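You operate a simulated robot arm through the tools that you are given. There is no shell and no other tool. Be economical: measure what you need, move in short steps, check, and stop when the job is done.

You are at the controls of a simulated two-armed robot. One attempt, no reset.

Task
Build up the orange float with the steel rod and the red collar.
Fine: float in the blue nest, rod screwed in hand-tight, collar pushed on its tip.
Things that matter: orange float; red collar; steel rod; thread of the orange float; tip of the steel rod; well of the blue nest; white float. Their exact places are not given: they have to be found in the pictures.

Only the result counts: the job must be done as asked and must still hold three seconds after the hand-in. Knocking over, shifting, dropping, spilling or breaking anything else fails it.

Robot
Two 7-joint arms with two-finger parallel grippers on one trunk, on a base that drives. Base frame: it is fixed to the floor where the robot stands at the start and does not move with it; the origin is under the middle of the robot, x ahead of it, y to its left, z up; the surface under the hand at the start is at about z = 86. Lengths are in cm, angles in degrees, forces in N, time in s.
The left shoulder is at the start at [6.2, 19.7, 131.1], the right one opposite. With the tool pointing down near the work surface each hand reaches from about 10 to 66 cm from the robot's upright axis, wherever it stands, measured 20 degrees to its own side. Places, roughly: thread of the orange float [80, -20, 140]; tip of the steel rod [60, 20, 100]; well of the blue nest [40, 20, 90]. Payload 1.57 kg a hand.
The TCP of each hand is the grasp point between the finger pads, 3 cm short of the fingertips. In the tool frame z runs along the fingers and y along their closing line. The gripper opens to 11 cm. The fingers are 2.4 cm wide and 1.2 cm thick; the gripper's body (4.8 by 11.2 cm) begins 7.8 cm behind the TCP.
Orientation is told as [roll, pitch, yaw] about the base's x, y, z axes, in that order, counted from this pose: with the fingers straight down and closing along the base's y, the tool's x points along the base's -x, its y along +y and its z along -z.

Tools
- The arms move only by the tool jog_arm. It takes "left_increments", "right_increments" or both (then of equal length, played together; a hand with none holds still); each is a list of rows, each a list of 7 numbers: the shift along the base's x, y, z in units of 200 mm (1.0 is 200 mm), then the turn, a rotation vector about the base's x, y, z in units of 180 degrees (1.0 is 180 degrees), then the gripper command, from -1 (fully open) to 1 (shut), values between in proportion. In form: [[tx, ty, tz, rx, ry, rz, hand], ...]. A call has 1 to 12 rows; each row is the pose to reach, as a shift and turn from the pose commanded when the call began. A call with a number of a shift or a turn outside -1 to 1 is refused whole. A row lasts 0.2 s, in which the tool goes at most 5 cm and 8.6 degrees; a call with a longer step from one row to the next is refused whole, and so is a gripper value outside its range. Where a pose cannot be reached the arm comes as near as it can. A force on the tool above 70 N (or 10 N above the force at the start of the call, whichever is more), or a blocked arm, ends the call early, and 0.2 s more pass. Each finger travels about 7.2 cm/s and halts on what it meets, pressing with about 42 N; the grip force reading is that of the motor and also rises with nothing between the fingers. The clock runs only during rows and for 0.2 s after the last one: add rows that repeat a pose to give the fingers time. It gives the time, the measured TCP pose, the force on the tool (base axes), the opening and the grip force at its end, in the units of the frame above (readings bear some noise), with the torque about the TCP (base axes, N m) and any sound that the robot's microphone picked up, and new pictures: "views" is both (left out), scene, wrist or none (wrist: the cameras of the hands that moved).
- Cameras (640 x 400 px; columns grow to the right, rows downward): "scene" is now at [10.7, 0.4, 189.24]; the picture's right is [0.04, -1.00, -0.00], its down [-0.79, -0.03, -0.62] and it looks along [0.62, 0.02, -0.79] (base axes); focal length 287 px, centre (320, 200). "left" rides on the left gripper at [7, -1.6, -14.1] in its tool frame; the picture's right is [0.23, 0.97, 0.00], its down [-0.86, 0.20, -0.48] and it looks along [-0.47, 0.11, 0.88] (tool axes); focal length 222 px, centre (320, 200). "right" rides on the right gripper at [7, 1.6, -14.1] in its tool frame; the picture's right is [-0.23, 0.97, 0.00], its down [-0.86, -0.20, -0.48] and it looks along [-0.47, -0.11, 0.88] (tool axes); focal length 222 px, centre (320, 200).
- lift_body(by): slides the trunk up (or, below 0, down) by that many cm; the arms and the scene camera ride with it, the base frame stays. It gives what a move gives, with no picture.
- base_move(legs): drives the robot by 1 to 6 legs, each [ahead, left, turn to the left] in cm, cm and degrees, along the robot's own axes; the way and the turn of a leg run together, so that a leg with both is an arc; at most 150 cm and 180 degrees a leg. The arms and the cameras ride along, it lands a little off, and it stops where it bumps. It gives what a move gives, and a new picture of the scene camera.
- pan_tilt(pan, tilt): turns the head with the scene camera to pan (to the left, within 86 degrees either way) and tilt (down, from -29 to 69), counted from straight ahead of the robot. It gives what a move gives, and a new picture of the scene camera.
- probe_pixels(camera, pixels): for up to 12 pixels [column, row] of the newest picture of that camera ("zoom" is the newest enlarged one), the place [x, y, z] in the base frame of the surface seen there, good to about 0.2 cm. The clock stands still meanwhile.
- enlarge(camera, box): a new picture of the part [left, top, right, bottom] of that camera's present view, enlarged. The clock stands still meanwhile.
- hand_in(): hands the job in; it is judged then, once.

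Keep the steps short. Do not move on a guess: measure, check each grasp and each placing, and mend mistakes. In all there are 80 turns and 260 pictures (those below and enlarged ones count). Leave the grippers open and the arms clear of the work at the hand-in unless told otherwise, and finish with a single line.

The tools are called after "Call:" as a command line: name --argument value ..., lists and objects as JSON in quotes. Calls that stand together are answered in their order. jog_arm: Moves the arms, as the interface text tells. Its arguments: {"type":"object","properties":{"left_increments":{"type":"array","items":{"type":"array","items":{"type":"number"}}},"right_increments":{"type":"array","items":{"type":"array","items":{"type":"number"}}},"views":{"type":"string","enum":["both","scene","wrist","none"]}},"required":[]} The other tools are called the same way: lift_body (by) slides the trunk up or down; base_move (legs) drives the base; pan_tilt (pan, tilt) turns the head that bears the scene camera; probe_pixels (camera, pixels) gives the place of the surface under pixels of a picture; enlarge (camera, box) takes an enlarged picture of a part of a camera's view; hand_in () hands the job in.

At the start:

```text
t: 0.0
left_ee_pos: [46.7, 16.72, 158.56]
left_ee_rot: [0.0, 0.1, 0.0]
left_wrist_force: [-0.1, 0.3, -0.2]
left_wrist_torque: [-0.03, 0.0, -0.03]
left_finger_gap: 10.98
left_grasp_force: 0.1
right_ee_pos: [34.11, -17.09, 163.81]
right_ee_rot: [0.0, -0.1, 0.0]
right_wrist_force: [-0.9, -0.2, -1.0]
right_wrist_torque: [0.03, 0.0, 0.0]
right_finger_gap: 11.03
right_grasp_force: 0.1
trunk travel left (down, up): [-90.7, 8.3]
robot x, y, heading: [0.05, 0.16, 0.4]
head pan, tilt: [2.2, 51.7]
```

scene: 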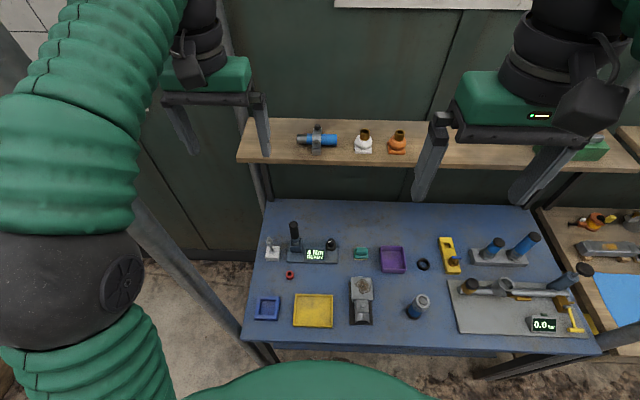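
right: 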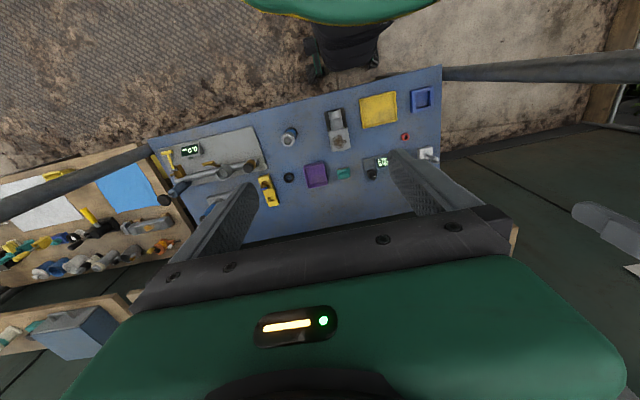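
left: 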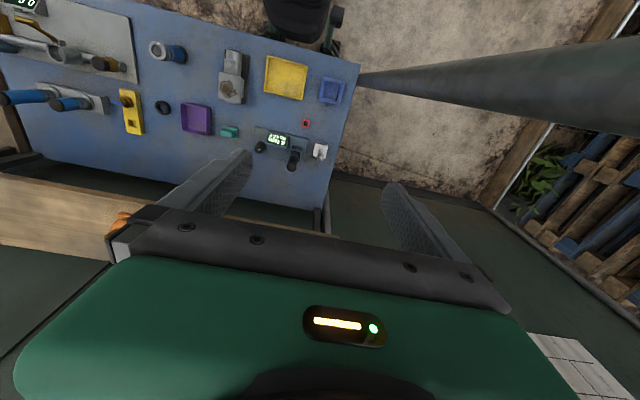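

The orange float seems to be on the shelf at (397,143), the blue nest at (267,307), the red collar at (290,275), and perhaps the rod in a white holder at (272,247). I'll enlarge to check.

Call:
enlarge --camera "scene" --box '[240, 215, 360, 330]'

Call:
enlarge --camera "scene" --box '[330, 110, 440, 175]'

Call:
probe_pixels --camera "scene" --pixels '[[397, 134], [397, 148], [364, 133], [272, 240], [273, 254], [290, 274], [267, 308], [256, 318], [278, 297], [380, 155], [293, 230], [330, 245]]'

```text
3.48 times, centred on (300, 272) of scene
```

zoom: 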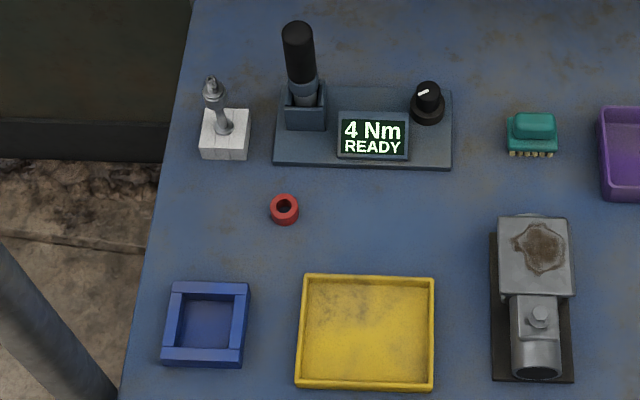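

```text
5.82 times, centred on (385, 142) of scene
```

zoom: 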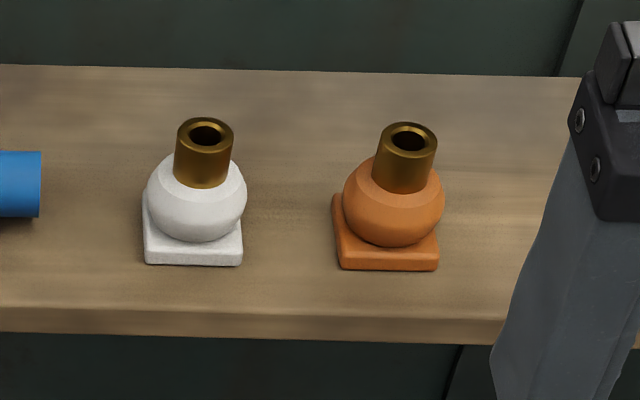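

```text
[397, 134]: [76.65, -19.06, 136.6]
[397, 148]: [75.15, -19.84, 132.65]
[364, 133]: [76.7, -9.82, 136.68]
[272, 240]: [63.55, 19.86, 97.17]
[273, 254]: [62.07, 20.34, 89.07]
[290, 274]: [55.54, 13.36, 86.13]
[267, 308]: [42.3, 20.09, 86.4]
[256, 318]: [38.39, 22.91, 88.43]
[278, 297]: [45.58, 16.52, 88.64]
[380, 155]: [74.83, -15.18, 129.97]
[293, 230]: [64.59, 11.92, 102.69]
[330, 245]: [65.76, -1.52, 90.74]
```

The shelf view is the newest zoom, so I'll measure the floats on it. Probing the body, socket and base edges.

Call:
probe_pixels --camera "zoom" --pixels '[[343, 267], [435, 267], [336, 202], [381, 138], [435, 140], [408, 125], [408, 156], [347, 210], [441, 205], [395, 225], [395, 246], [240, 262]]'

Call:
enlarge --camera "scene" --box '[260, 230, 300, 285]'

Call:
pan_tilt --pan 0 --tilt 20

```text
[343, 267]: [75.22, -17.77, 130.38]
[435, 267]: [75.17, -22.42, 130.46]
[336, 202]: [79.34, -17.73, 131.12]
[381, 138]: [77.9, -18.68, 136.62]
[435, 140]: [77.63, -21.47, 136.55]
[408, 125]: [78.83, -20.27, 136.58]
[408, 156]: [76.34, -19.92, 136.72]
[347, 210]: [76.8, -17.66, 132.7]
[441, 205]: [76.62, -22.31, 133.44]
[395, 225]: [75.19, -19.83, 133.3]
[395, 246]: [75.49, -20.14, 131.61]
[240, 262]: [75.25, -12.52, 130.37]
```

```text
7.27 times, centred on (280, 258) of scene
```

zoom: 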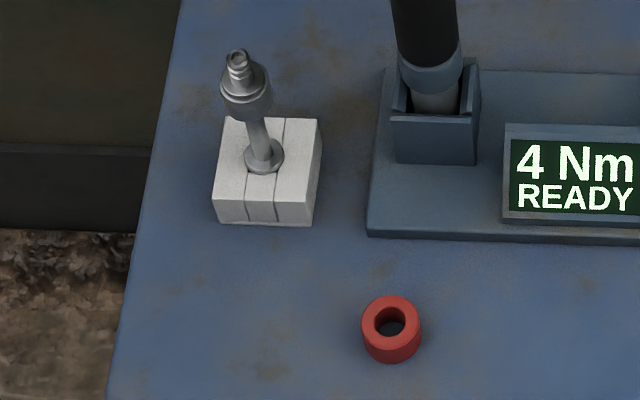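

```text
t: 1.0
left_ee_pos: [46.57, 16.78, 158.63]
left_ee_rot: [0.0, 0.0, 0.0]
left_wrist_force: [-1.3, 0.4, 0.1]
left_wrist_torque: [-0.02, -0.01, 0.03]
left_finger_gap: 11.0
left_grasp_force: 0.1
right_ee_pos: [33.97, -17.14, 163.74]
right_ee_rot: [0.1, 0.0, 0.1]
right_wrist_force: [-0.1, 0.6, 0.1]
right_wrist_torque: [-0.03, -0.02, -0.02]
right_finger_gap: 11.01
right_grasp_force: 0.0
trunk travel left (down, up): [-90.7, 8.3]
robot x, y, heading: [0.07, 0.02, -0.2]
head pan, tilt: [0.0, 20.0]
```

scene: 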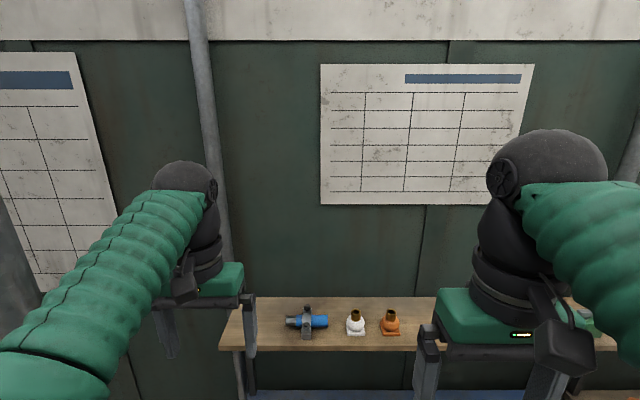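

The shelf above is free. Before driving nearer I need to see the gap between the robot base and the table edge, so I'll tilt the head down.

Call:
pan_tilt --pan 0 --tilt 69

```text
t: 2.1
left_ee_pos: [46.54, 16.71, 158.55]
left_ee_rot: [-0.1, 0.0, 0.1]
left_wrist_force: [-0.5, 0.2, 0.9]
left_wrist_torque: [0.02, 0.01, 0.0]
left_finger_gap: 11.02
left_grasp_force: 0.1
right_ee_pos: [34.06, -17.08, 163.73]
right_ee_rot: [0.0, 0.0, 0.1]
right_wrist_force: [-0.4, -0.2, -0.6]
right_wrist_torque: [-0.03, 0.02, -0.02]
right_finger_gap: 10.96
right_grasp_force: 0.2
trunk travel left (down, up): [-90.7, 8.3]
robot x, y, heading: [-0.06, -0.09, 0.1]
head pan, tilt: [0.0, 68.8]
```

scene: 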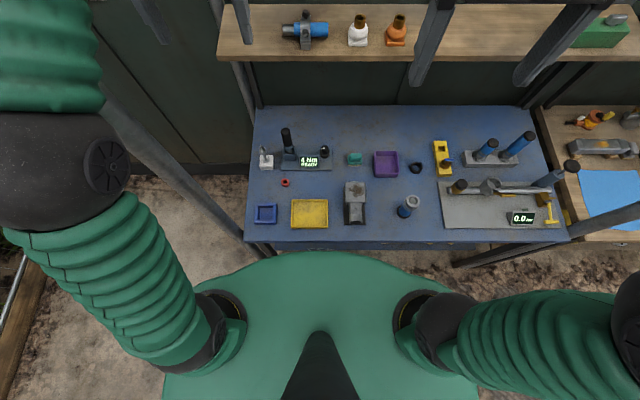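

There is room, though the trunk is close to the table. First I'll raise the trunk 8 cm for reach to the shelf.

Call:
lift_body --by 8

Call:
jog_arm --right_increments '[[0.2, 0, -0.05, 0, 0, 0, -1], [0.4, -0.03, -0.1, 0, 0, 0, -1], [0.6, -0.06, -0.2, 0, 0, 0, -1], [0.8, -0.1, -0.3, 0, 0, 0, -1], [1.0, -0.15, -0.4, 0, 0, 0, -1]]' --views "wrist"

```text
t: 3.3
left_ee_pos: [46.63, 16.62, 166.52]
left_ee_rot: [0.1, 0.0, 0.0]
left_wrist_force: [-0.7, -0.3, -0.1]
left_wrist_torque: [-0.04, 0.02, 0.02]
left_finger_gap: 11.0
left_grasp_force: 0.1
right_ee_pos: [34.07, -17.14, 171.63]
right_ee_rot: [0.0, 0.0, 0.0]
right_wrist_force: [-0.2, -0.6, -0.2]
right_wrist_torque: [0.0, -0.01, -0.02]
right_finger_gap: 11.0
right_grasp_force: 0.1
trunk travel left (down, up): [-98.7, 0.3]
robot x, y, heading: [-0.2, 0.11, -0.1]
head pan, tilt: [0.0, 68.8]
```

```text
t: 4.5
left_ee_pos: [47.06, 16.64, 166.53]
left_ee_rot: [0.2, 0.3, 0.0]
left_wrist_force: [0.0, -0.2, -0.4]
left_wrist_torque: [-0.03, 0.05, 0.0]
left_finger_gap: 11.01
left_grasp_force: 0.0
right_ee_pos: [54.62, -20.59, 163.69]
right_ee_rot: [0.0, 0.1, 0.1]
right_wrist_force: [0.4, -0.3, 0.3]
right_wrist_torque: [0.02, 0.03, -0.02]
right_finger_gap: 11.01
right_grasp_force: 0.0
trunk travel left (down, up): [-98.7, 0.3]
robot x, y, heading: [0.31, -0.08, -0.0]
head pan, tilt: [0.0, 68.8]
```

right: 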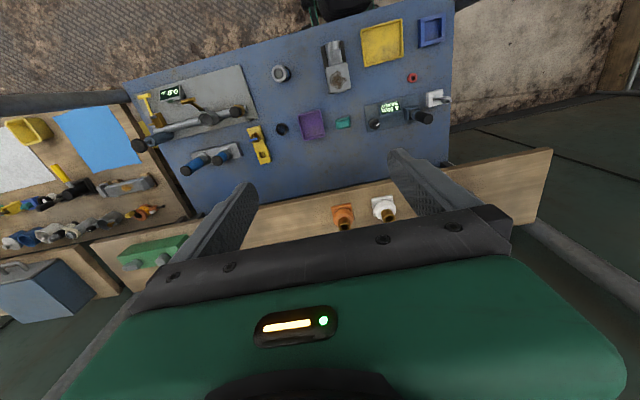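

The right hand follows well. I'll part-close it to about 7.5 cm so that it clears the white float, and go further ahead and down.

Call:
jog_arm --right_increments '[[0.2, 0, -0.08, 0, 0, 0, -0.36], [0.4, 0, -0.16, 0, 0, 0, -0.36], [0.6, 0, -0.24, 0, 0, 0, -0.36], [0.8, 0.0, -0.32, 0, 0, 0, -0.36], [1.0, 0.0, -0.4, 0, 0, 0, -0.36], [1.0, 0.0, -0.5, 0, 0, 0, -0.36]]' --views "wrist"

```text
t: 5.9
left_ee_pos: [46.62, 16.83, 166.6]
left_ee_rot: [0.0, 0.0, 0.0]
left_wrist_force: [0.3, 0.5, 0.0]
left_wrist_torque: [-0.02, 0.01, -0.01]
left_finger_gap: 10.99
left_grasp_force: 0.1
right_ee_pos: [61.73, -20.35, 153.34]
right_ee_rot: [-0.1, 0.0, 0.1]
right_wrist_force: [0.2, 0.1, 0.6]
right_wrist_torque: [-0.03, -0.03, -0.02]
right_finger_gap: 7.48
right_grasp_force: 0.1
right hand out of reach, approached as far as the arm can: row 1, 2, 3, 4, 5, 6
trunk travel left (down, up): [-98.7, 0.3]
robot x, y, heading: [-0.22, -0.2, 0.1]
head pan, tilt: [0.0, 68.8]
```

right: 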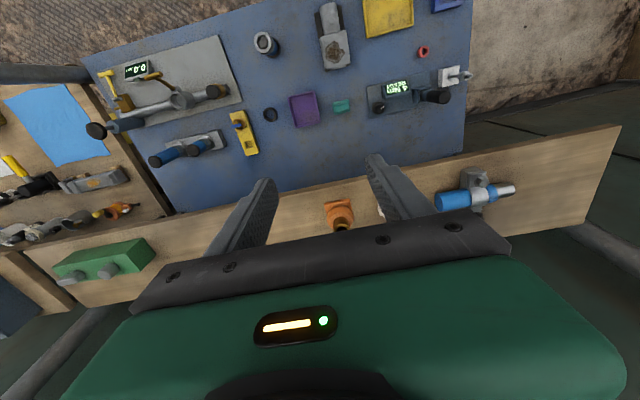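

The arm ends at x≈62. I'll probe the trunk's front and the table edge in the last scene picture to see how far the base can drive.

Call:
probe_pixels --camera "scene" --pixels '[[330, 252], [330, 270], [330, 240], [330, 236], [200, 300], [445, 245], [260, 250], [400, 262]]'

```text
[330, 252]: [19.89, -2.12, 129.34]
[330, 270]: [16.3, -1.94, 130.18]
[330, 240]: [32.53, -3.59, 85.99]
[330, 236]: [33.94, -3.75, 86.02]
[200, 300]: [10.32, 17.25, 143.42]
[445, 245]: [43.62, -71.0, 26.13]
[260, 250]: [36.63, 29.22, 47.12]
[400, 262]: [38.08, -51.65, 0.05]
```

The table edge is at x=32 and the trunk front at x≈20. A tilted grip would make the fingers foul the nest walls, so I want a vertical grip. I'll drive ahead in small legs and check for bumps.

Call:
base_move --legs '[[4, 0, 0]]'

```text
t: 6.8
left_ee_pos: [49.59, 16.69, 167.14]
left_ee_rot: [0.1, -0.5, 0.0]
left_wrist_force: [-0.1, -0.1, 0.0]
left_wrist_torque: [0.02, -0.06, 0.02]
left_finger_gap: 11.0
left_grasp_force: 0.0
right_ee_pos: [65.03, -20.2, 153.94]
right_ee_rot: [-0.1, -0.5, 0.0]
right_wrist_force: [-0.8, -0.5, 0.3]
right_wrist_torque: [0.02, -0.04, 0.01]
right_finger_gap: 7.5
right_grasp_force: 0.1
trunk travel left (down, up): [-98.7, 0.3]
robot x, y, heading: [3.9, -0.16, 0.1]
head pan, tilt: [0.0, 68.8]
```

scene: 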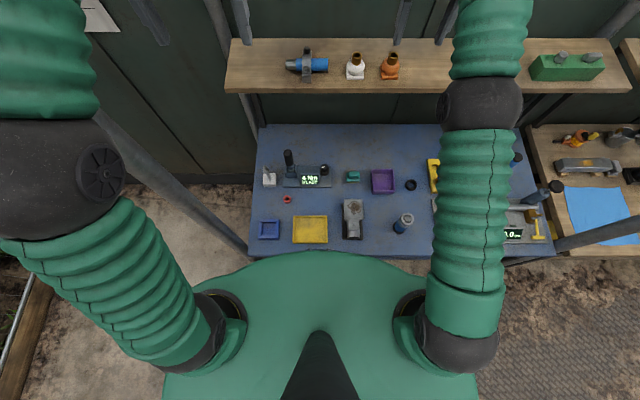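

No bump. Another 5 cm.

Call:
base_move --legs '[[3, 0, 0], [2.5, 0, 0]]'

```text
t: 8.0
left_ee_pos: [54.47, 16.12, 166.67]
left_ee_rot: [-0.4, 0.0, 0.2]
left_wrist_force: [0.1, 2.3, -1.0]
left_wrist_torque: [-0.25, -0.09, 0.01]
left_finger_gap: 11.0
left_grasp_force: 0.1
right_ee_pos: [69.65, -20.91, 153.61]
right_ee_rot: [-0.4, 0.0, 0.1]
right_wrist_force: [2.3, 3.7, -0.6]
right_wrist_torque: [-0.31, 0.2, 0.05]
right_finger_gap: 7.5
right_grasp_force: 0.0
trunk travel left (down, up): [-98.7, 0.3]
robot x, y, heading: [7.12, -1.92, -0.0]
head pan, tilt: [0.0, 68.8]
```

scene: 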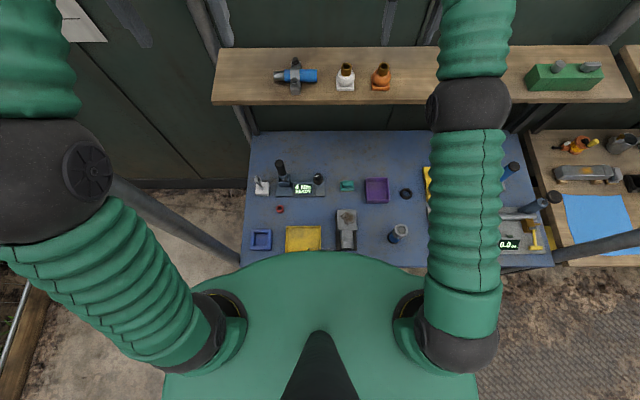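

The base reads 7.1, -1.9, so it may have brushed something. I'll check that objects haven't shifted.

Call:
pan_tilt --pan 0 --tilt 60

Call:
enlarge --camera "scene" --box '[240, 60, 440, 285]'

```text
t: 8.7
left_ee_pos: [53.79, 16.89, 166.61]
left_ee_rot: [-0.7, 0.0, 0.0]
left_wrist_force: [1.2, 0.1, -0.4]
left_wrist_torque: [0.01, 0.07, 0.01]
left_finger_gap: 10.99
left_grasp_force: 0.1
right_ee_pos: [68.96, -20.31, 153.78]
right_ee_rot: [-0.6, -0.2, 0.0]
right_wrist_force: [0.9, -0.1, -0.5]
right_wrist_torque: [-0.02, 0.02, 0.0]
right_finger_gap: 7.46
right_grasp_force: 0.1
trunk travel left (down, up): [-98.7, 0.3]
robot x, y, heading: [7.34, -1.46, 0.0]
head pan, tilt: [0.0, 60.0]
```

scene: 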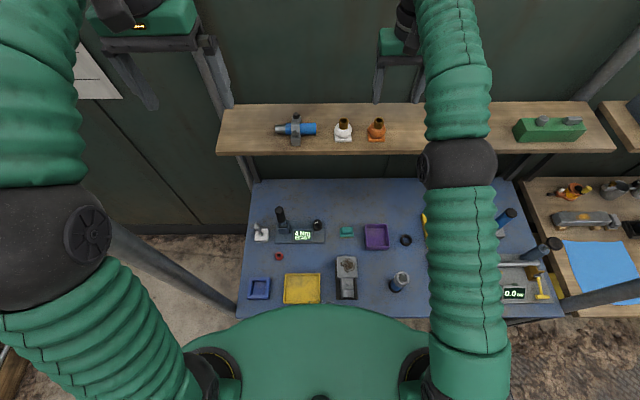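

```text
1.78 times, centred on (340, 172) of scene
```

zoom: 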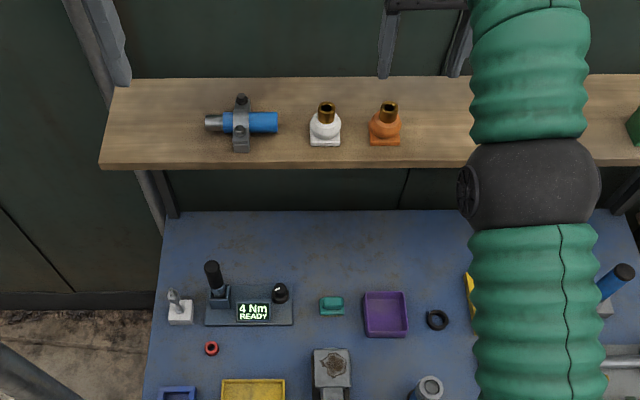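

Call:
probe_pixels --camera "scene" --pixels '[[258, 289], [278, 255], [261, 237], [376, 126], [376, 135], [343, 125], [320, 316], [262, 233]]'

Call:
probe_pixels --camera "zoom" --pixels '[[371, 144], [399, 144], [311, 144], [339, 144], [388, 104], [326, 104]]'

```text
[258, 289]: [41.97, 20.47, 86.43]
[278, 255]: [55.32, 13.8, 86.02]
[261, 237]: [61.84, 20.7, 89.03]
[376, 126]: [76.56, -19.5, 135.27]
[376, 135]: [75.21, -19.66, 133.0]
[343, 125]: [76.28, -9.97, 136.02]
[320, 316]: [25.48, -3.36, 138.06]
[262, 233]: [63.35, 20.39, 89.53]
```

```text
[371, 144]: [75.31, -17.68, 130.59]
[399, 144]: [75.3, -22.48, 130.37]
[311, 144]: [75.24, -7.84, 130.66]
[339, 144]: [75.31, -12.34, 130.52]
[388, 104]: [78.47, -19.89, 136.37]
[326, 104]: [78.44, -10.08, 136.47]
```

Nothing shifted. Now a small test move of the right hand: ahead 4, down 4.

Call:
jog_arm --right_increments '[[0.1, 0, -0.1, 0, 0, 0, -0.36], [0.2, 0, -0.2, 0, 0, 0, -0.36], [0.2, 0, -0.2, 0, 0, 0, -0.36]]' --views "wrist"

```text
t: 9.5
left_ee_pos: [53.63, 17.61, 166.56]
left_ee_rot: [-0.9, -0.3, 0.0]
left_wrist_force: [0.1, -0.4, -0.1]
left_wrist_torque: [-0.03, 0.01, 0.01]
left_finger_gap: 10.99
left_grasp_force: 0.1
right_ee_pos: [70.88, -19.52, 149.39]
right_ee_rot: [-0.9, -0.2, 0.1]
right_wrist_force: [0.0, 0.5, -0.6]
right_wrist_torque: [0.03, 0.03, 0.03]
right_finger_gap: 7.49
right_grasp_force: 0.1
right hand out of reach, approached as far as the arm can: row 1, 2, 3
trunk travel left (down, up): [-98.7, 0.3]
robot x, y, heading: [7.36, -2.15, -0.5]
head pan, tilt: [0.0, 60.0]
```

right: 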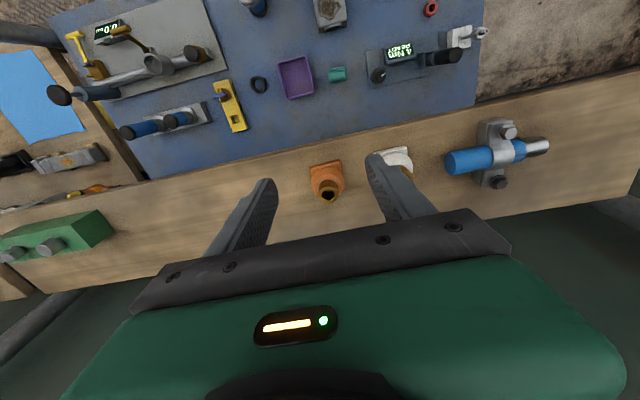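

The body leans about 0.9°, so the base is probably pressed on something. I'll back off 2 cm.

Call:
base_move --legs '[[-2, 0, 0]]'

```text
t: 10.3
left_ee_pos: [51.76, 17.78, 166.68]
left_ee_rot: [-1.0, -0.2, 0.0]
left_wrist_force: [0.3, -0.8, 1.2]
left_wrist_torque: [0.01, 0.0, -0.01]
left_finger_gap: 11.0
left_grasp_force: 0.0
right_ee_pos: [69.12, -19.43, 149.34]
right_ee_rot: [-1.0, -0.1, 0.0]
right_wrist_force: [-0.4, 0.1, -0.8]
right_wrist_torque: [0.02, 0.02, 0.0]
right_finger_gap: 7.5
right_grasp_force: 0.2
trunk travel left (down, up): [-98.7, 0.3]
robot x, y, heading: [5.32, -1.98, -0.1]
head pan, tilt: [0.0, 60.0]
```

scene: 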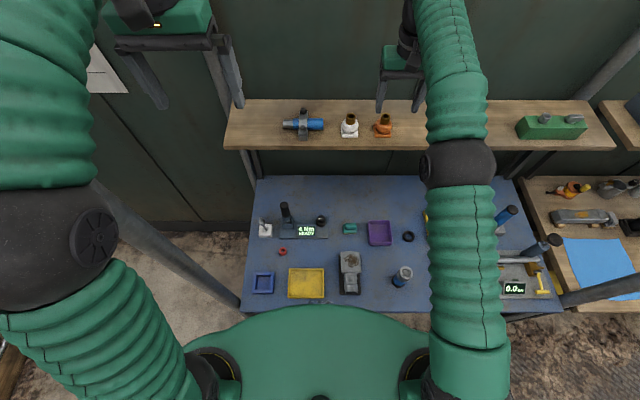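

The lean stays at 1° but nothing is disturbed. A 22° tilt of the fingers will give the missing reach. I'll tilt the right hand in place and correct its roll.

Call:
jog_arm --right_increments '[[-0.03, 0, 0, 0.005, -0.04, 0, -0.36], [-0.06, 0, 0, 0.005, -0.08, 0, -0.36], [-0.1, 0, 0, 0.005, -0.122, 0, -0.36], [-0.1, 0, 0, 0.005, -0.122, 0, -0.36]]' --views "wrist"

```text
t: 11.3
left_ee_pos: [51.99, 16.77, 166.57]
left_ee_rot: [-0.7, -0.1, -0.1]
left_wrist_force: [1.0, 0.9, 0.5]
left_wrist_torque: [0.01, 0.02, -0.05]
left_finger_gap: 10.96
left_grasp_force: 0.1
right_ee_pos: [67.32, -20.32, 149.0]
right_ee_rot: [0.4, -22.0, -0.1]
right_wrist_force: [0.4, -0.2, -0.5]
right_wrist_torque: [0.07, -0.01, 0.01]
right_finger_gap: 7.44
right_grasp_force: 0.0
trunk travel left (down, up): [-98.7, 0.3]
robot x, y, heading: [5.58, -1.78, 0.0]
head pan, tilt: [0.0, 60.0]
```

right: 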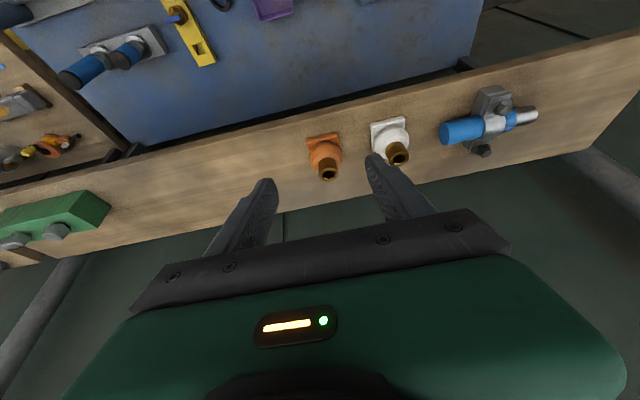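

The commands start from the reached pose. Next I go to a point 6 cm short of the grip along the tilted finger axis.

Call:
jog_arm --right_increments '[[0.18, 0.006, -0.13, 0, 0, 0, -0.36], [0.35, 0.012, -0.26, 0, 0, 0, -0.36], [0.352, 0.012, -0.395, 0, 0, 0, -0.36], [0.352, 0.012, -0.395, 0, 0, 0, -0.36]]' --views "both"

```text
t: 12.3
left_ee_pos: [51.0, 16.72, 166.87]
left_ee_rot: [-0.5, -0.6, -0.1]
left_wrist_force: [-0.5, 0.1, -0.3]
left_wrist_torque: [0.02, 0.03, 0.01]
left_finger_gap: 10.99
left_grasp_force: 0.0
right_ee_pos: [73.29, -20.07, 141.79]
right_ee_rot: [0.3, -22.5, -0.3]
right_wrist_force: [-0.1, -0.6, 0.9]
right_wrist_torque: [0.01, -0.01, 0.03]
right_finger_gap: 7.46
right_grasp_force: 0.0
trunk travel left (down, up): [-98.7, 0.3]
robot x, y, heading: [5.46, -1.39, -0.2]
head pan, tilt: [0.0, 60.0]
```

scene: 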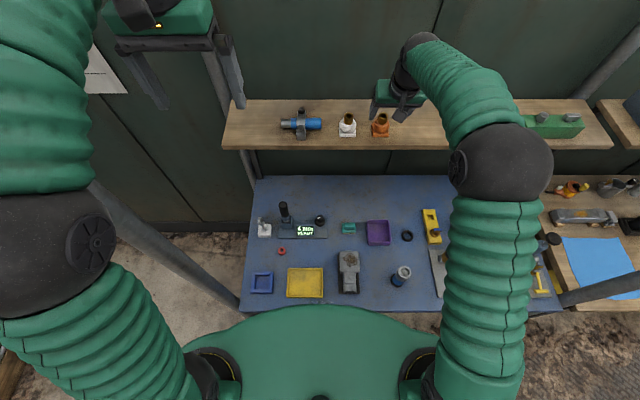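
right: 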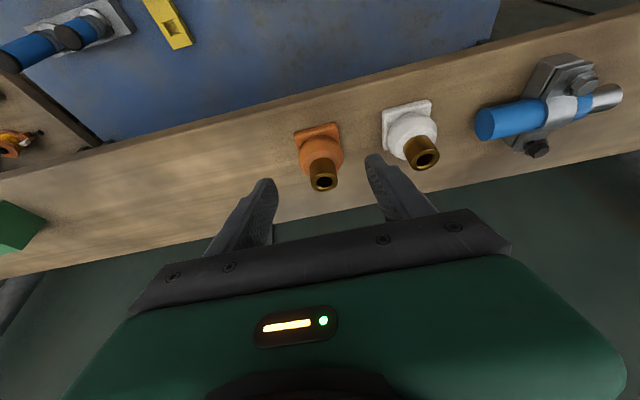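

Call:
probe_pixels --camera "right" --pixels '[[323, 173], [311, 180], [335, 178], [302, 158], [342, 152], [320, 148], [296, 134], [339, 126], [408, 125]]'

```text
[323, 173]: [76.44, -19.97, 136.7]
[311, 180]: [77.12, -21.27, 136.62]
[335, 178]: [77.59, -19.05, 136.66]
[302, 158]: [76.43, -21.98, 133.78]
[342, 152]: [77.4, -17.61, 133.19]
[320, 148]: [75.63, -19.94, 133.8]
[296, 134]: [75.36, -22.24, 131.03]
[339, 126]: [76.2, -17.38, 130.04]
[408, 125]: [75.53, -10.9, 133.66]
```

The float centre is at about (77.7, -20.1). I'll align x, then descend along the finger axis most of the way.

Call:
jog_arm --right_increments '[[0.05, 0, 0, 0, 0, 0, -0.36], [0.1, 0, -0.11, 0, 0, 0, -0.36], [0.14, 0, -0.22, 0, 0, 0, -0.36], [0.14, 0, -0.22, 0, 0, 0, -0.36]]' --views "wrist"

```text
t: 13.3
left_ee_pos: [51.32, 16.76, 166.8]
left_ee_rot: [-0.6, -0.5, 0.0]
left_wrist_force: [0.1, 0.4, 0.6]
left_wrist_torque: [-0.01, 0.0, -0.01]
left_finger_gap: 11.0
left_grasp_force: 0.0
right_ee_pos: [76.53, -20.02, 137.17]
right_ee_rot: [0.3, -22.2, -0.3]
right_wrist_force: [-0.1, -0.3, -0.4]
right_wrist_torque: [-0.02, -0.02, 0.0]
right_finger_gap: 7.48
right_grasp_force: 0.1
trunk travel left (down, up): [-98.7, 0.3]
robot x, y, heading: [5.63, -1.78, -0.2]
head pan, tilt: [0.0, 60.0]
```

right: 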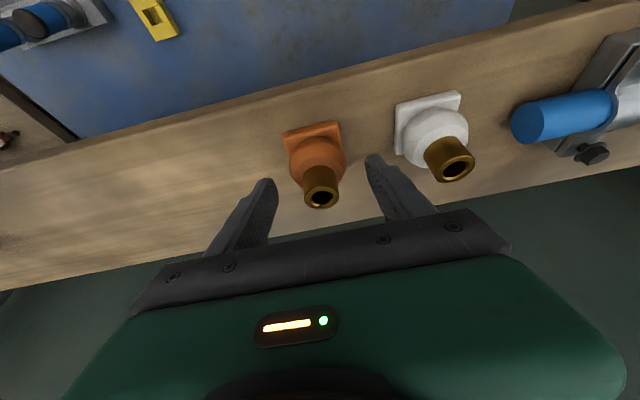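

Aligned. The last 1.6 cm down, then I close.

Call:
jog_arm --right_increments '[[0.01, 0, -0.04, 0, 0, 0, -0.36], [0.018, 0, -0.083, 0, 0, 0, -0.36], [0.018, 0, -0.083, 0, 0, 0, -0.1], [0.018, 0, -0.083, 0, 0, 0, 0.1], [0.018, 0, -0.083, 0, 0, 0, 0.4], [0.018, 0, -0.083, 0, 0, 0, 1], [0.018, 0, -0.083, 0, 0, 0, 1]]' --views "both"

```text
t: 14.9
left_ee_pos: [51.3, 17.03, 166.71]
left_ee_rot: [-0.7, -0.4, 0.1]
left_wrist_force: [-0.9, 0.7, -0.4]
left_wrist_torque: [-0.02, 0.0, 0.0]
left_finger_gap: 11.01
left_grasp_force: 0.0
right_ee_pos: [76.95, -19.86, 135.49]
right_ee_rot: [0.3, -22.2, -0.1]
right_wrist_force: [1.2, 0.1, 4.2]
right_wrist_torque: [-0.15, 0.01, -0.04]
right_finger_gap: 4.85
right_grasp_force: 41.9
trunk travel left (down, up): [-98.7, 0.3]
robot x, y, heading: [5.61, -1.6, -0.4]
head pan, tilt: [0.0, 60.0]
```

scene: 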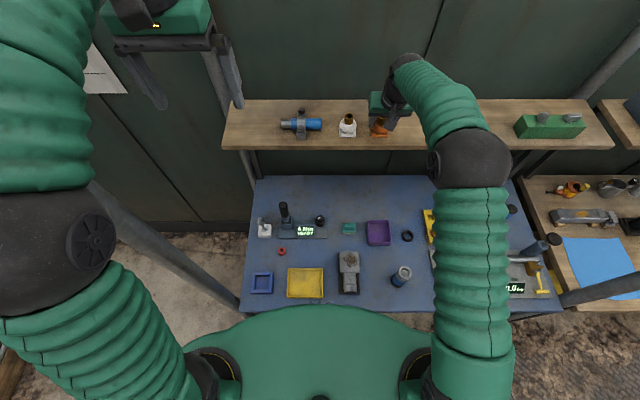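
right: 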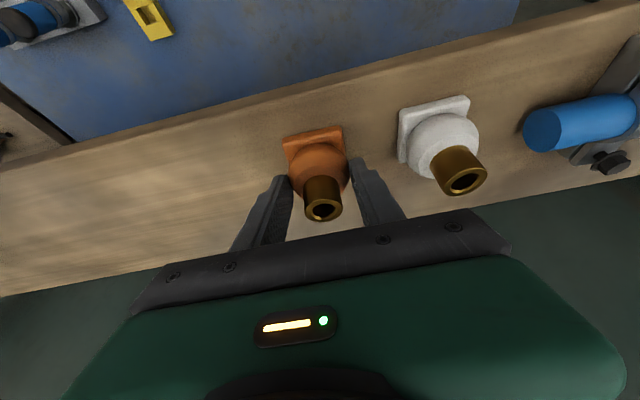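

Gap 4.85, the float is gripped at its equator. I lift it 6 cm straight up, then draw it back over the shelf edge.

Call:
jog_arm --right_increments '[[0, 0, 0.1, 0, 0, 0, 1], [0, 0, 0.25, 0, 0, 0, 1], [-0.1, 0, 0.4, 0, 0, 0, 1], [-0.3, 0, 0.45, 0, 0, 0, 1], [-0.5, 0, 0.45, 0, 0, 0, 1], [-0.7, 0, 0.45, 0, 0, 0, 1], [-0.9, 0, 0.45, 0, 0, 0, 1], [-1.0, 0, 0.45, 0, 0, 0, 1]]' --views "both"

```text
t: 16.7
left_ee_pos: [51.21, 17.09, 166.74]
left_ee_rot: [-0.7, -0.3, 0.0]
left_wrist_force: [0.2, -0.2, 0.0]
left_wrist_torque: [-0.01, -0.03, 0.03]
left_finger_gap: 11.0
left_grasp_force: 0.1
right_ee_pos: [56.99, -19.83, 144.52]
right_ee_rot: [0.1, -22.3, -0.4]
right_wrist_force: [-0.7, 0.1, -0.7]
right_wrist_torque: [0.02, 0.0, 0.01]
right_finger_gap: 4.85
right_grasp_force: 41.8
trunk travel left (down, up): [-98.7, 0.3]
robot x, y, heading: [5.4, -1.74, -0.1]
head pan, tilt: [0.0, 60.0]
```

scene: 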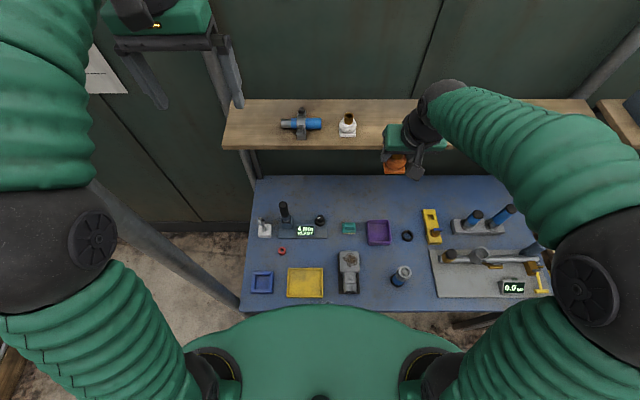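
right: 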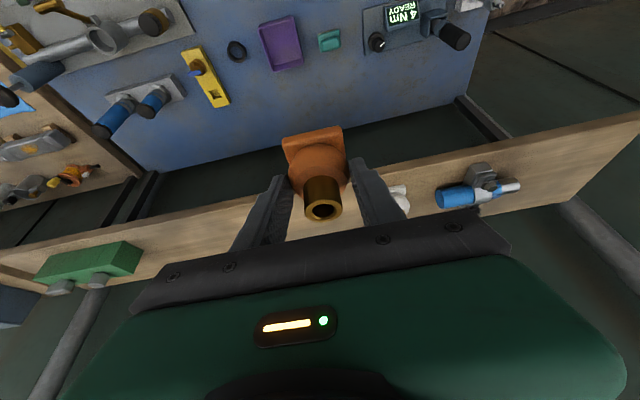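

The float is held steadily. I'll carry it left and down towards the nest, staying high (z≈125).

Call:
jog_arm --right_increments '[[-0.1, 0.14, -0.14, 0, 0, 0, 1], [-0.2, 0.28, -0.28, 0, 0, 0, 1], [-0.3, 0.42, -0.42, 0, 0, 0, 1], [-0.4, 0.56, -0.56, 0, 0, 0, 1], [-0.5, 0.7, -0.7, 0, 0, 0, 1], [-0.55, 0.84, -0.8, 0, 0, 0, 1], [-0.6, 1.0, -0.9, 0, 0, 0, 1], [-0.6, 1.0, -0.9, 0, 0, 0, 1]]' --views "both"

```text
t: 18.5
left_ee_pos: [51.5, 17.35, 166.6]
left_ee_rot: [-0.8, -0.3, 0.0]
left_wrist_force: [-0.2, -0.3, 0.5]
left_wrist_torque: [0.02, 0.0, 0.01]
left_finger_gap: 11.01
left_grasp_force: 0.1
right_ee_pos: [44.8, 0.56, 126.1]
right_ee_rot: [0.1, -22.0, -0.1]
right_wrist_force: [1.0, -0.9, -0.8]
right_wrist_torque: [0.02, 0.0, 0.01]
right_finger_gap: 4.83
right_grasp_force: 41.9
trunk travel left (down, up): [-98.7, 0.3]
robot x, y, heading: [5.48, -1.47, -0.3]
head pan, tilt: [0.0, 60.0]
```

scene: 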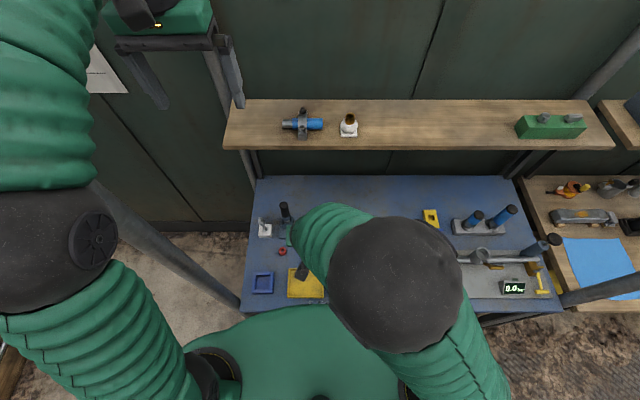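
right: 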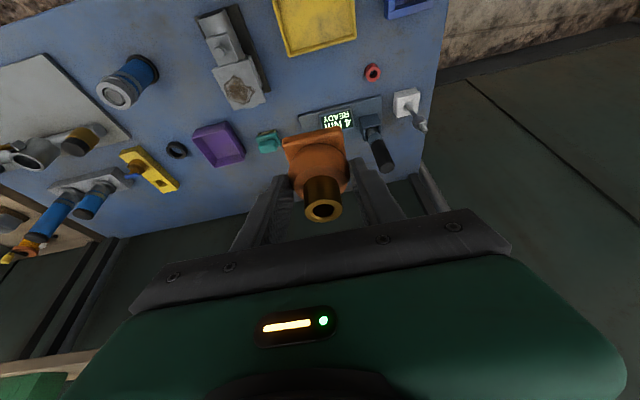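

I'll measure the nest well precisely in an enlarged scene view.

Call:
enlarge --camera "scene" --box '[244, 266, 284, 298]'

```text
12.50 times, centred on (264, 282) of scene
```

zoom: 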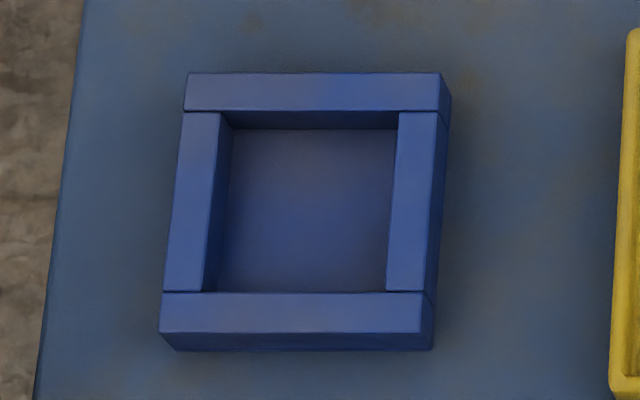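

Call:
probe_pixels --camera "zoom" --pixels '[[222, 114], [398, 114], [206, 289], [386, 289], [310, 108], [310, 296], [210, 200], [393, 200], [300, 220], [185, 76], [440, 76], [165, 328]]'

```text
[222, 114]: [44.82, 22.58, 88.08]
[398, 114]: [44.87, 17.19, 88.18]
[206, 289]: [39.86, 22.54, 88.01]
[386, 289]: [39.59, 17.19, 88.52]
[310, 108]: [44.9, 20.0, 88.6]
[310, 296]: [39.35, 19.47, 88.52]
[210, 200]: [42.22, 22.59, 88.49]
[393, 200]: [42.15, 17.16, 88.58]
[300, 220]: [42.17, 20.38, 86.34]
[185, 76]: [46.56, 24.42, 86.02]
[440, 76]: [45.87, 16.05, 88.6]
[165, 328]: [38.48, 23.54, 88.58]
```

The well spans x 39.5–44.8 and y 17.2–22.6, with the floor at 86.35 and the rim at 88.6; its centre is (42.15, 19.9). Carrying on to above it.

Call:
jog_arm --right_increments '[[-0.02, 0.2, -0.1, 0, 0, 0, 1], [-0.05, 0.4, -0.2, 0, 0, 0, 1], [-0.08, 0.6, -0.3, 0, 0, 0, 1], [-0.11, 0.8, -0.4, 0, 0, 0, 1], [-0.14, 0.97, -0.5, 0, 0, 0, 1], [-0.165, 0.97, -0.7, 0, 0, 0, 1], [-0.165, 0.97, -0.9, 0, 0, 0, 1], [-0.165, 0.97, -1.0, 0, 0, 0, 1], [-0.165, 0.97, -1.0, 0, 0, 0, 1]]' --views "both"

```text
t: 19.7
left_ee_pos: [51.32, 16.71, 167.31]
left_ee_rot: [-0.6, -0.5, -0.1]
left_wrist_force: [0.4, 1.3, -0.3]
left_wrist_torque: [0.01, 0.01, 0.0]
left_finger_gap: 11.0
left_grasp_force: 0.0
right_ee_pos: [47.24, 21.35, 127.72]
right_ee_rot: [13.8, -23.9, -10.5]
right_wrist_force: [0.6, -0.6, -0.2]
right_wrist_torque: [-0.02, -0.01, 0.0]
right_finger_gap: 4.86
right_grasp_force: 42.1
trunk travel left (down, up): [-98.7, 0.3]
robot x, y, heading: [5.32, -1.78, -0.1]
head pan, tilt: [0.0, 60.0]
stopped in row 5 (right hand): the arm was blocked; the commanded pose is now the measured one
```

scene: 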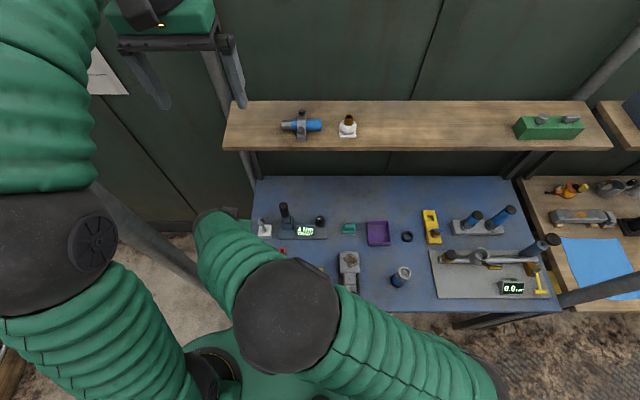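
right: 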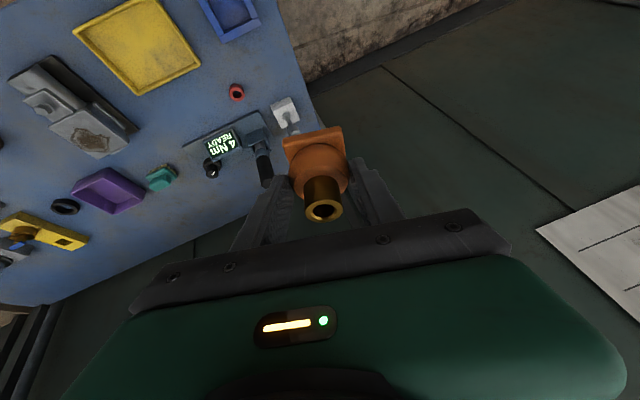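

The arm was blocked, too far across the trunk. I'll bring the hand back, and probe the struts at left before I drive the base left.

Call:
jog_arm --right_increments '[[0, -0.1, 0, 0, 0, 0, 1], [-0.03, -0.3, 0, -0.03, 0, 0.03, 1], [-0.06, -0.5, 0, -0.06, 0.005, 0.05, 1], [-0.1, -0.7, 0, -0.077, 0.01, 0.058, 1], [-0.12, -0.9, 0, -0.077, 0.01, 0.058, 1], [-0.12, -1.0, -0.1, -0.077, 0.01, 0.058, 1], [-0.12, -1.0, -0.1, -0.077, 0.01, 0.058, 1]]' --views "wrist"

Call:
pan_tilt --pan 30 --tilt 55

Call:
probe_pixels --camera "scene" --pixels '[[100, 190], [150, 225], [200, 262], [230, 285], [210, 60]]'

```text
t: 21.3
left_ee_pos: [51.38, 17.07, 166.69]
left_ee_rot: [-0.7, -0.3, 0.0]
left_wrist_force: [-0.2, 0.4, -1.0]
left_wrist_torque: [0.02, 0.03, -0.02]
left_finger_gap: 11.0
left_grasp_force: 0.0
right_ee_pos: [44.36, 1.36, 124.01]
right_ee_rot: [-3.0, -22.3, 7.0]
right_wrist_force: [0.3, -0.6, -0.7]
right_wrist_torque: [-0.01, 0.01, 0.01]
right_finger_gap: 4.85
right_grasp_force: 42.1
trunk travel left (down, up): [-98.7, 0.3]
robot x, y, heading: [5.28, -1.59, -0.0]
head pan, tilt: [0.0, 60.0]
```

right: 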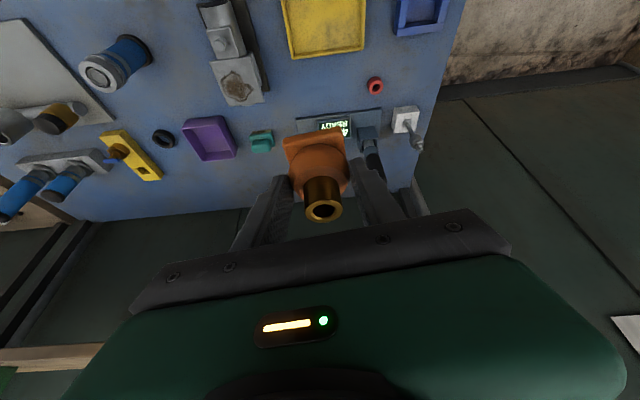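

```text
t: 22.3
left_ee_pos: [51.18, 17.01, 166.84]
left_ee_rot: [-0.8, -0.4, 0.0]
left_wrist_force: [0.3, 0.1, 0.2]
left_wrist_torque: [0.02, -0.02, 0.01]
left_finger_gap: 10.99
left_grasp_force: 0.0
right_ee_pos: [44.32, 1.34, 124.15]
right_ee_rot: [-2.9, -22.4, 7.1]
right_wrist_force: [0.3, 0.2, -0.8]
right_wrist_torque: [-0.04, 0.02, 0.0]
right_finger_gap: 4.84
right_grasp_force: 42.2
trunk travel left (down, up): [-98.7, 0.3]
robot x, y, heading: [5.85, -1.25, -0.1]
head pan, tilt: [30.0, 55.0]
```

scene: 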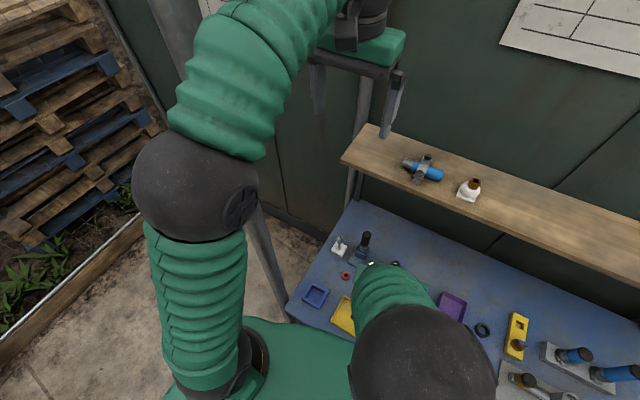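

```text
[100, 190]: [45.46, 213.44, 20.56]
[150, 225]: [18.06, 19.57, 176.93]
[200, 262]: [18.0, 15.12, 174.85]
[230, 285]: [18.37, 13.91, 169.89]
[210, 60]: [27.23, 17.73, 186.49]
```

Call:
probe_pixels --camera "scene" --pixels '[[180, 30], [268, 250], [284, 305], [362, 110], [352, 185], [60, 320], [255, 220]]'

```text
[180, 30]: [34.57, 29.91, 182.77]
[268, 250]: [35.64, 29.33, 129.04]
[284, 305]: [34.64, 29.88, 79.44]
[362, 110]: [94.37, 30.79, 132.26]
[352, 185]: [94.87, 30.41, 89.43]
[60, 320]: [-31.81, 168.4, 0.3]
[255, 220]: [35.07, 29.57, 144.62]
```

A post stands at (35, 30), so driving left with the left arm out is unsafe. Instead I'll set the float on a free spot of the table and let the left hand regrasp it vertically. I'll measure the free patch in the right camera at about (310,85).

Call:
probe_pixels --camera "right" --pixels '[[290, 56], [362, 50], [375, 86], [290, 125], [350, 110], [320, 85], [275, 95], [262, 105], [250, 130], [410, 108], [405, 34]]'

```text
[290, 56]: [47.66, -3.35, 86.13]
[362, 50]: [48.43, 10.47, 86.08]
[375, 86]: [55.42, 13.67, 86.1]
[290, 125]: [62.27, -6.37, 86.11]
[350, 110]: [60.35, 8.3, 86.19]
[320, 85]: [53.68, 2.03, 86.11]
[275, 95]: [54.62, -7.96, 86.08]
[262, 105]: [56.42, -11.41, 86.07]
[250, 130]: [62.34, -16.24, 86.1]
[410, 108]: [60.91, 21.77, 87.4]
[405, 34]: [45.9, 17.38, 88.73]
```

The free patch is x 48–59, y −5 to 10. I aim to set the float at (53.5, 4). First I level it and descend to z≈104.

Call:
jog_arm --right_increments '[[0.1, 0.03, -0.2, 0.008, 0, -0.016, 1], [0.2, 0.06, -0.4, 0.017, 0.001, -0.0325, 1], [0.3, 0.1, -0.6, 0.017, 0.001, -0.0325, 1], [0.4, 0.13, -0.8, 0.017, 0.001, -0.0325, 1], [0.425, 0.132, -1.0, 0.017, 0.001, -0.0325, 1], [0.425, 0.132, -1.0, 0.017, 0.001, -0.0325, 1]]' --views "wrist"

Call:
pan_tilt --pan 5 --tilt 60

```text
t: 23.2
left_ee_pos: [51.02, 16.93, 167.33]
left_ee_rot: [-0.7, -0.4, -0.1]
left_wrist_force: [-0.1, -0.2, 0.2]
left_wrist_torque: [-0.01, -0.01, 0.02]
left_finger_gap: 11.0
left_grasp_force: 0.1
right_ee_pos: [55.63, 9.77, 121.5]
right_ee_rot: [12.8, -29.6, -5.4]
right_wrist_force: [-0.2, 0.8, -1.2]
right_wrist_torque: [0.0, -0.02, 0.03]
right_finger_gap: 4.83
right_grasp_force: 41.9
trunk travel left (down, up): [-98.7, 0.3]
robot x, y, heading: [5.61, -1.62, -0.2]
head pan, tilt: [30.0, 55.0]
stopped in row 4 (right hand): the arm was blocked; the commanded pose is now the measured one
```

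right: 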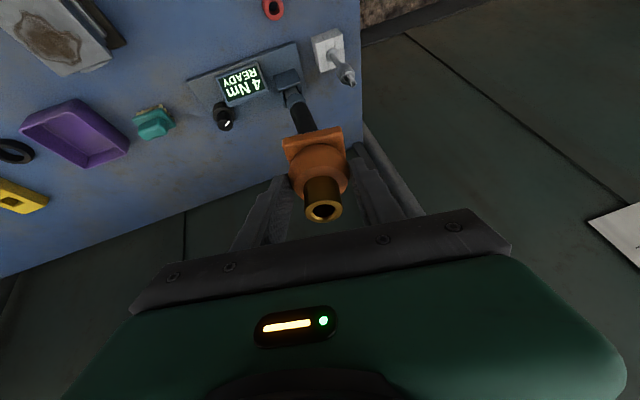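

```text
t: 24.1
left_ee_pos: [51.0, 16.86, 167.18]
left_ee_rot: [-0.6, -0.3, 0.0]
left_wrist_force: [0.1, -0.7, -0.1]
left_wrist_torque: [0.02, -0.01, 0.02]
left_finger_gap: 11.0
left_grasp_force: 0.0
right_ee_pos: [55.6, 9.92, 121.39]
right_ee_rot: [12.8, -29.6, -5.3]
right_wrist_force: [0.2, -0.2, -0.6]
right_wrist_torque: [0.0, 0.02, 0.02]
right_finger_gap: 4.82
right_grasp_force: 41.9
trunk travel left (down, up): [-98.7, 0.3]
robot x, y, heading: [5.61, -1.85, -0.1]
head pan, tilt: [5.0, 60.0]
```

scene: 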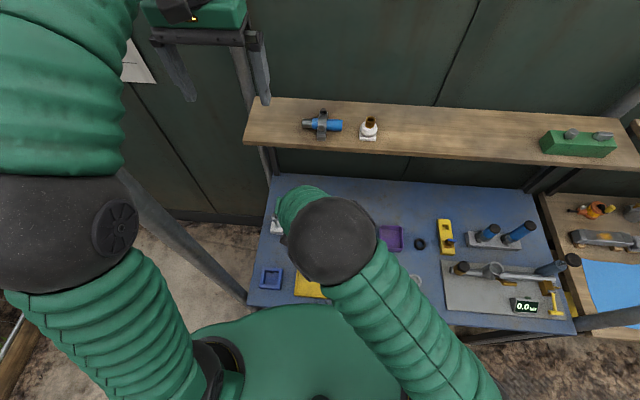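

The arm swung into a bad posture. I'll bring the hand back to the right, where it was comfortable, and straighten it; then I'll drive the base back for room.

Call:
jog_arm --right_increments '[[0, -0.15, 0.02, 0, 0, 0, 1], [0, -0.33, 0.05, -0.01, 0.01, 0, 1], [0, -0.5, 0.1, -0.03, 0.02, 0, 1], [0, -0.7, 0.2, -0.045, 0.03, 0, 1], [0, -0.88, 0.3, -0.062, 0.044, -0.002, 1], [0.0, -1.0, 0.4, -0.062, 0.044, -0.002, 1], [0, -1.0, 0.4, -0.062, 0.044, -0.002, 1]]' --views "both"

```text
t: 25.7
left_ee_pos: [50.98, 16.64, 166.87]
left_ee_rot: [-0.6, -0.4, -0.1]
left_wrist_force: [0.4, -1.2, 0.2]
left_wrist_torque: [-0.01, 0.0, -0.01]
left_finger_gap: 10.99
left_grasp_force: 0.1
right_ee_pos: [55.17, -10.75, 128.17]
right_ee_rot: [-1.0, -21.4, 0.5]
right_wrist_force: [-0.6, 0.4, -0.8]
right_wrist_torque: [-0.03, 0.01, -0.01]
right_finger_gap: 4.83
right_grasp_force: 41.5
trunk travel left (down, up): [-98.7, 0.3]
robot x, y, heading: [5.57, -1.55, -0.2]
head pan, tilt: [5.0, 60.0]
```

scene: 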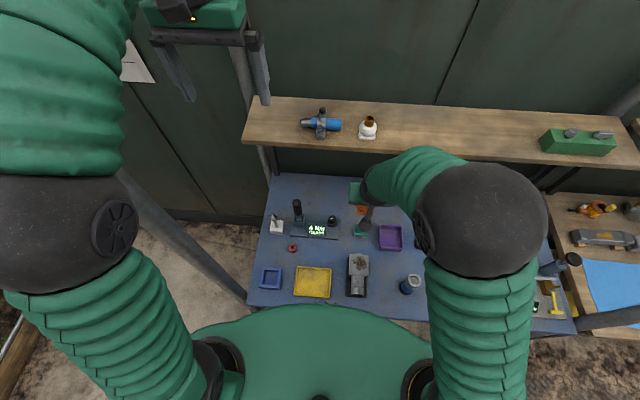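
right: 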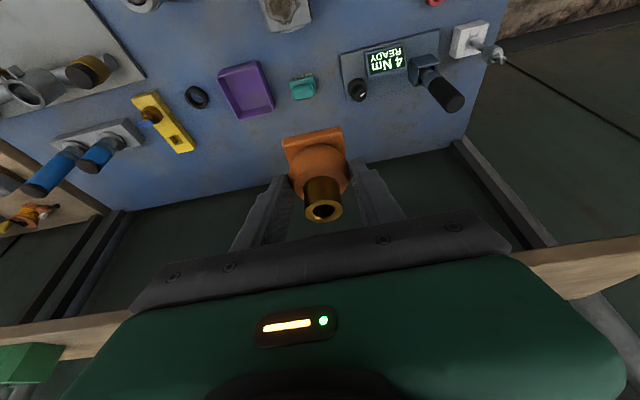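

Good. I drive back 10 cm and lower the trunk 15 cm.

Call:
base_move --legs '[[-10, 0, 0]]'

Call:
lift_body --by -15

```text
t: 26.8
left_ee_pos: [43.03, 16.7, 166.18]
left_ee_rot: [-0.7, 0.4, -0.2]
left_wrist_force: [0.3, -0.1, -1.3]
left_wrist_torque: [0.01, 0.07, 0.01]
left_finger_gap: 11.0
left_grasp_force: 0.1
right_ee_pos: [46.72, -10.65, 127.43]
right_ee_rot: [-1.0, -20.7, 0.4]
right_wrist_force: [0.1, -0.4, -0.9]
right_wrist_torque: [0.03, 0.05, -0.02]
right_finger_gap: 4.86
right_grasp_force: 42.2
trunk travel left (down, up): [-98.7, 0.3]
robot x, y, heading: [-4.65, -1.34, -0.3]
head pan, tilt: [5.0, 60.0]
```

scene: 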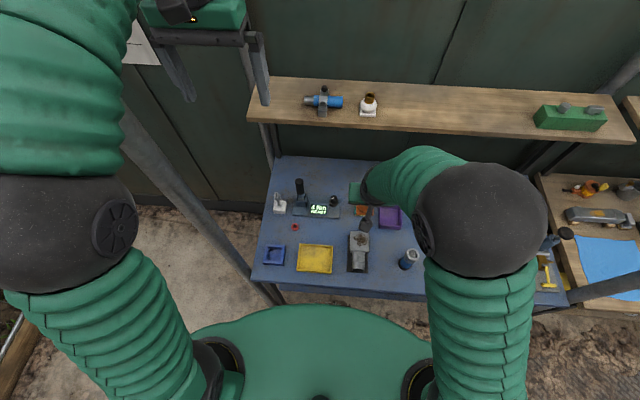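

```text
t: 28.6
left_ee_pos: [40.53, 16.69, 152.01]
left_ee_rot: [-0.5, -0.5, -0.2]
left_wrist_force: [-0.7, -0.8, -0.2]
left_wrist_torque: [0.02, 0.01, -0.01]
left_finger_gap: 11.0
left_grasp_force: 0.0
right_ee_pos: [44.77, -10.74, 113.43]
right_ee_rot: [-1.0, -21.5, 0.4]
right_wrist_force: [-0.8, -0.2, 0.3]
right_wrist_torque: [-0.02, 0.01, 0.0]
right_finger_gap: 4.88
right_grasp_force: 42.3
trunk travel left (down, up): [-83.7, 15.3]
robot x, y, heading: [-4.66, -1.72, -0.1]
head pan, tilt: [5.0, 60.0]
```

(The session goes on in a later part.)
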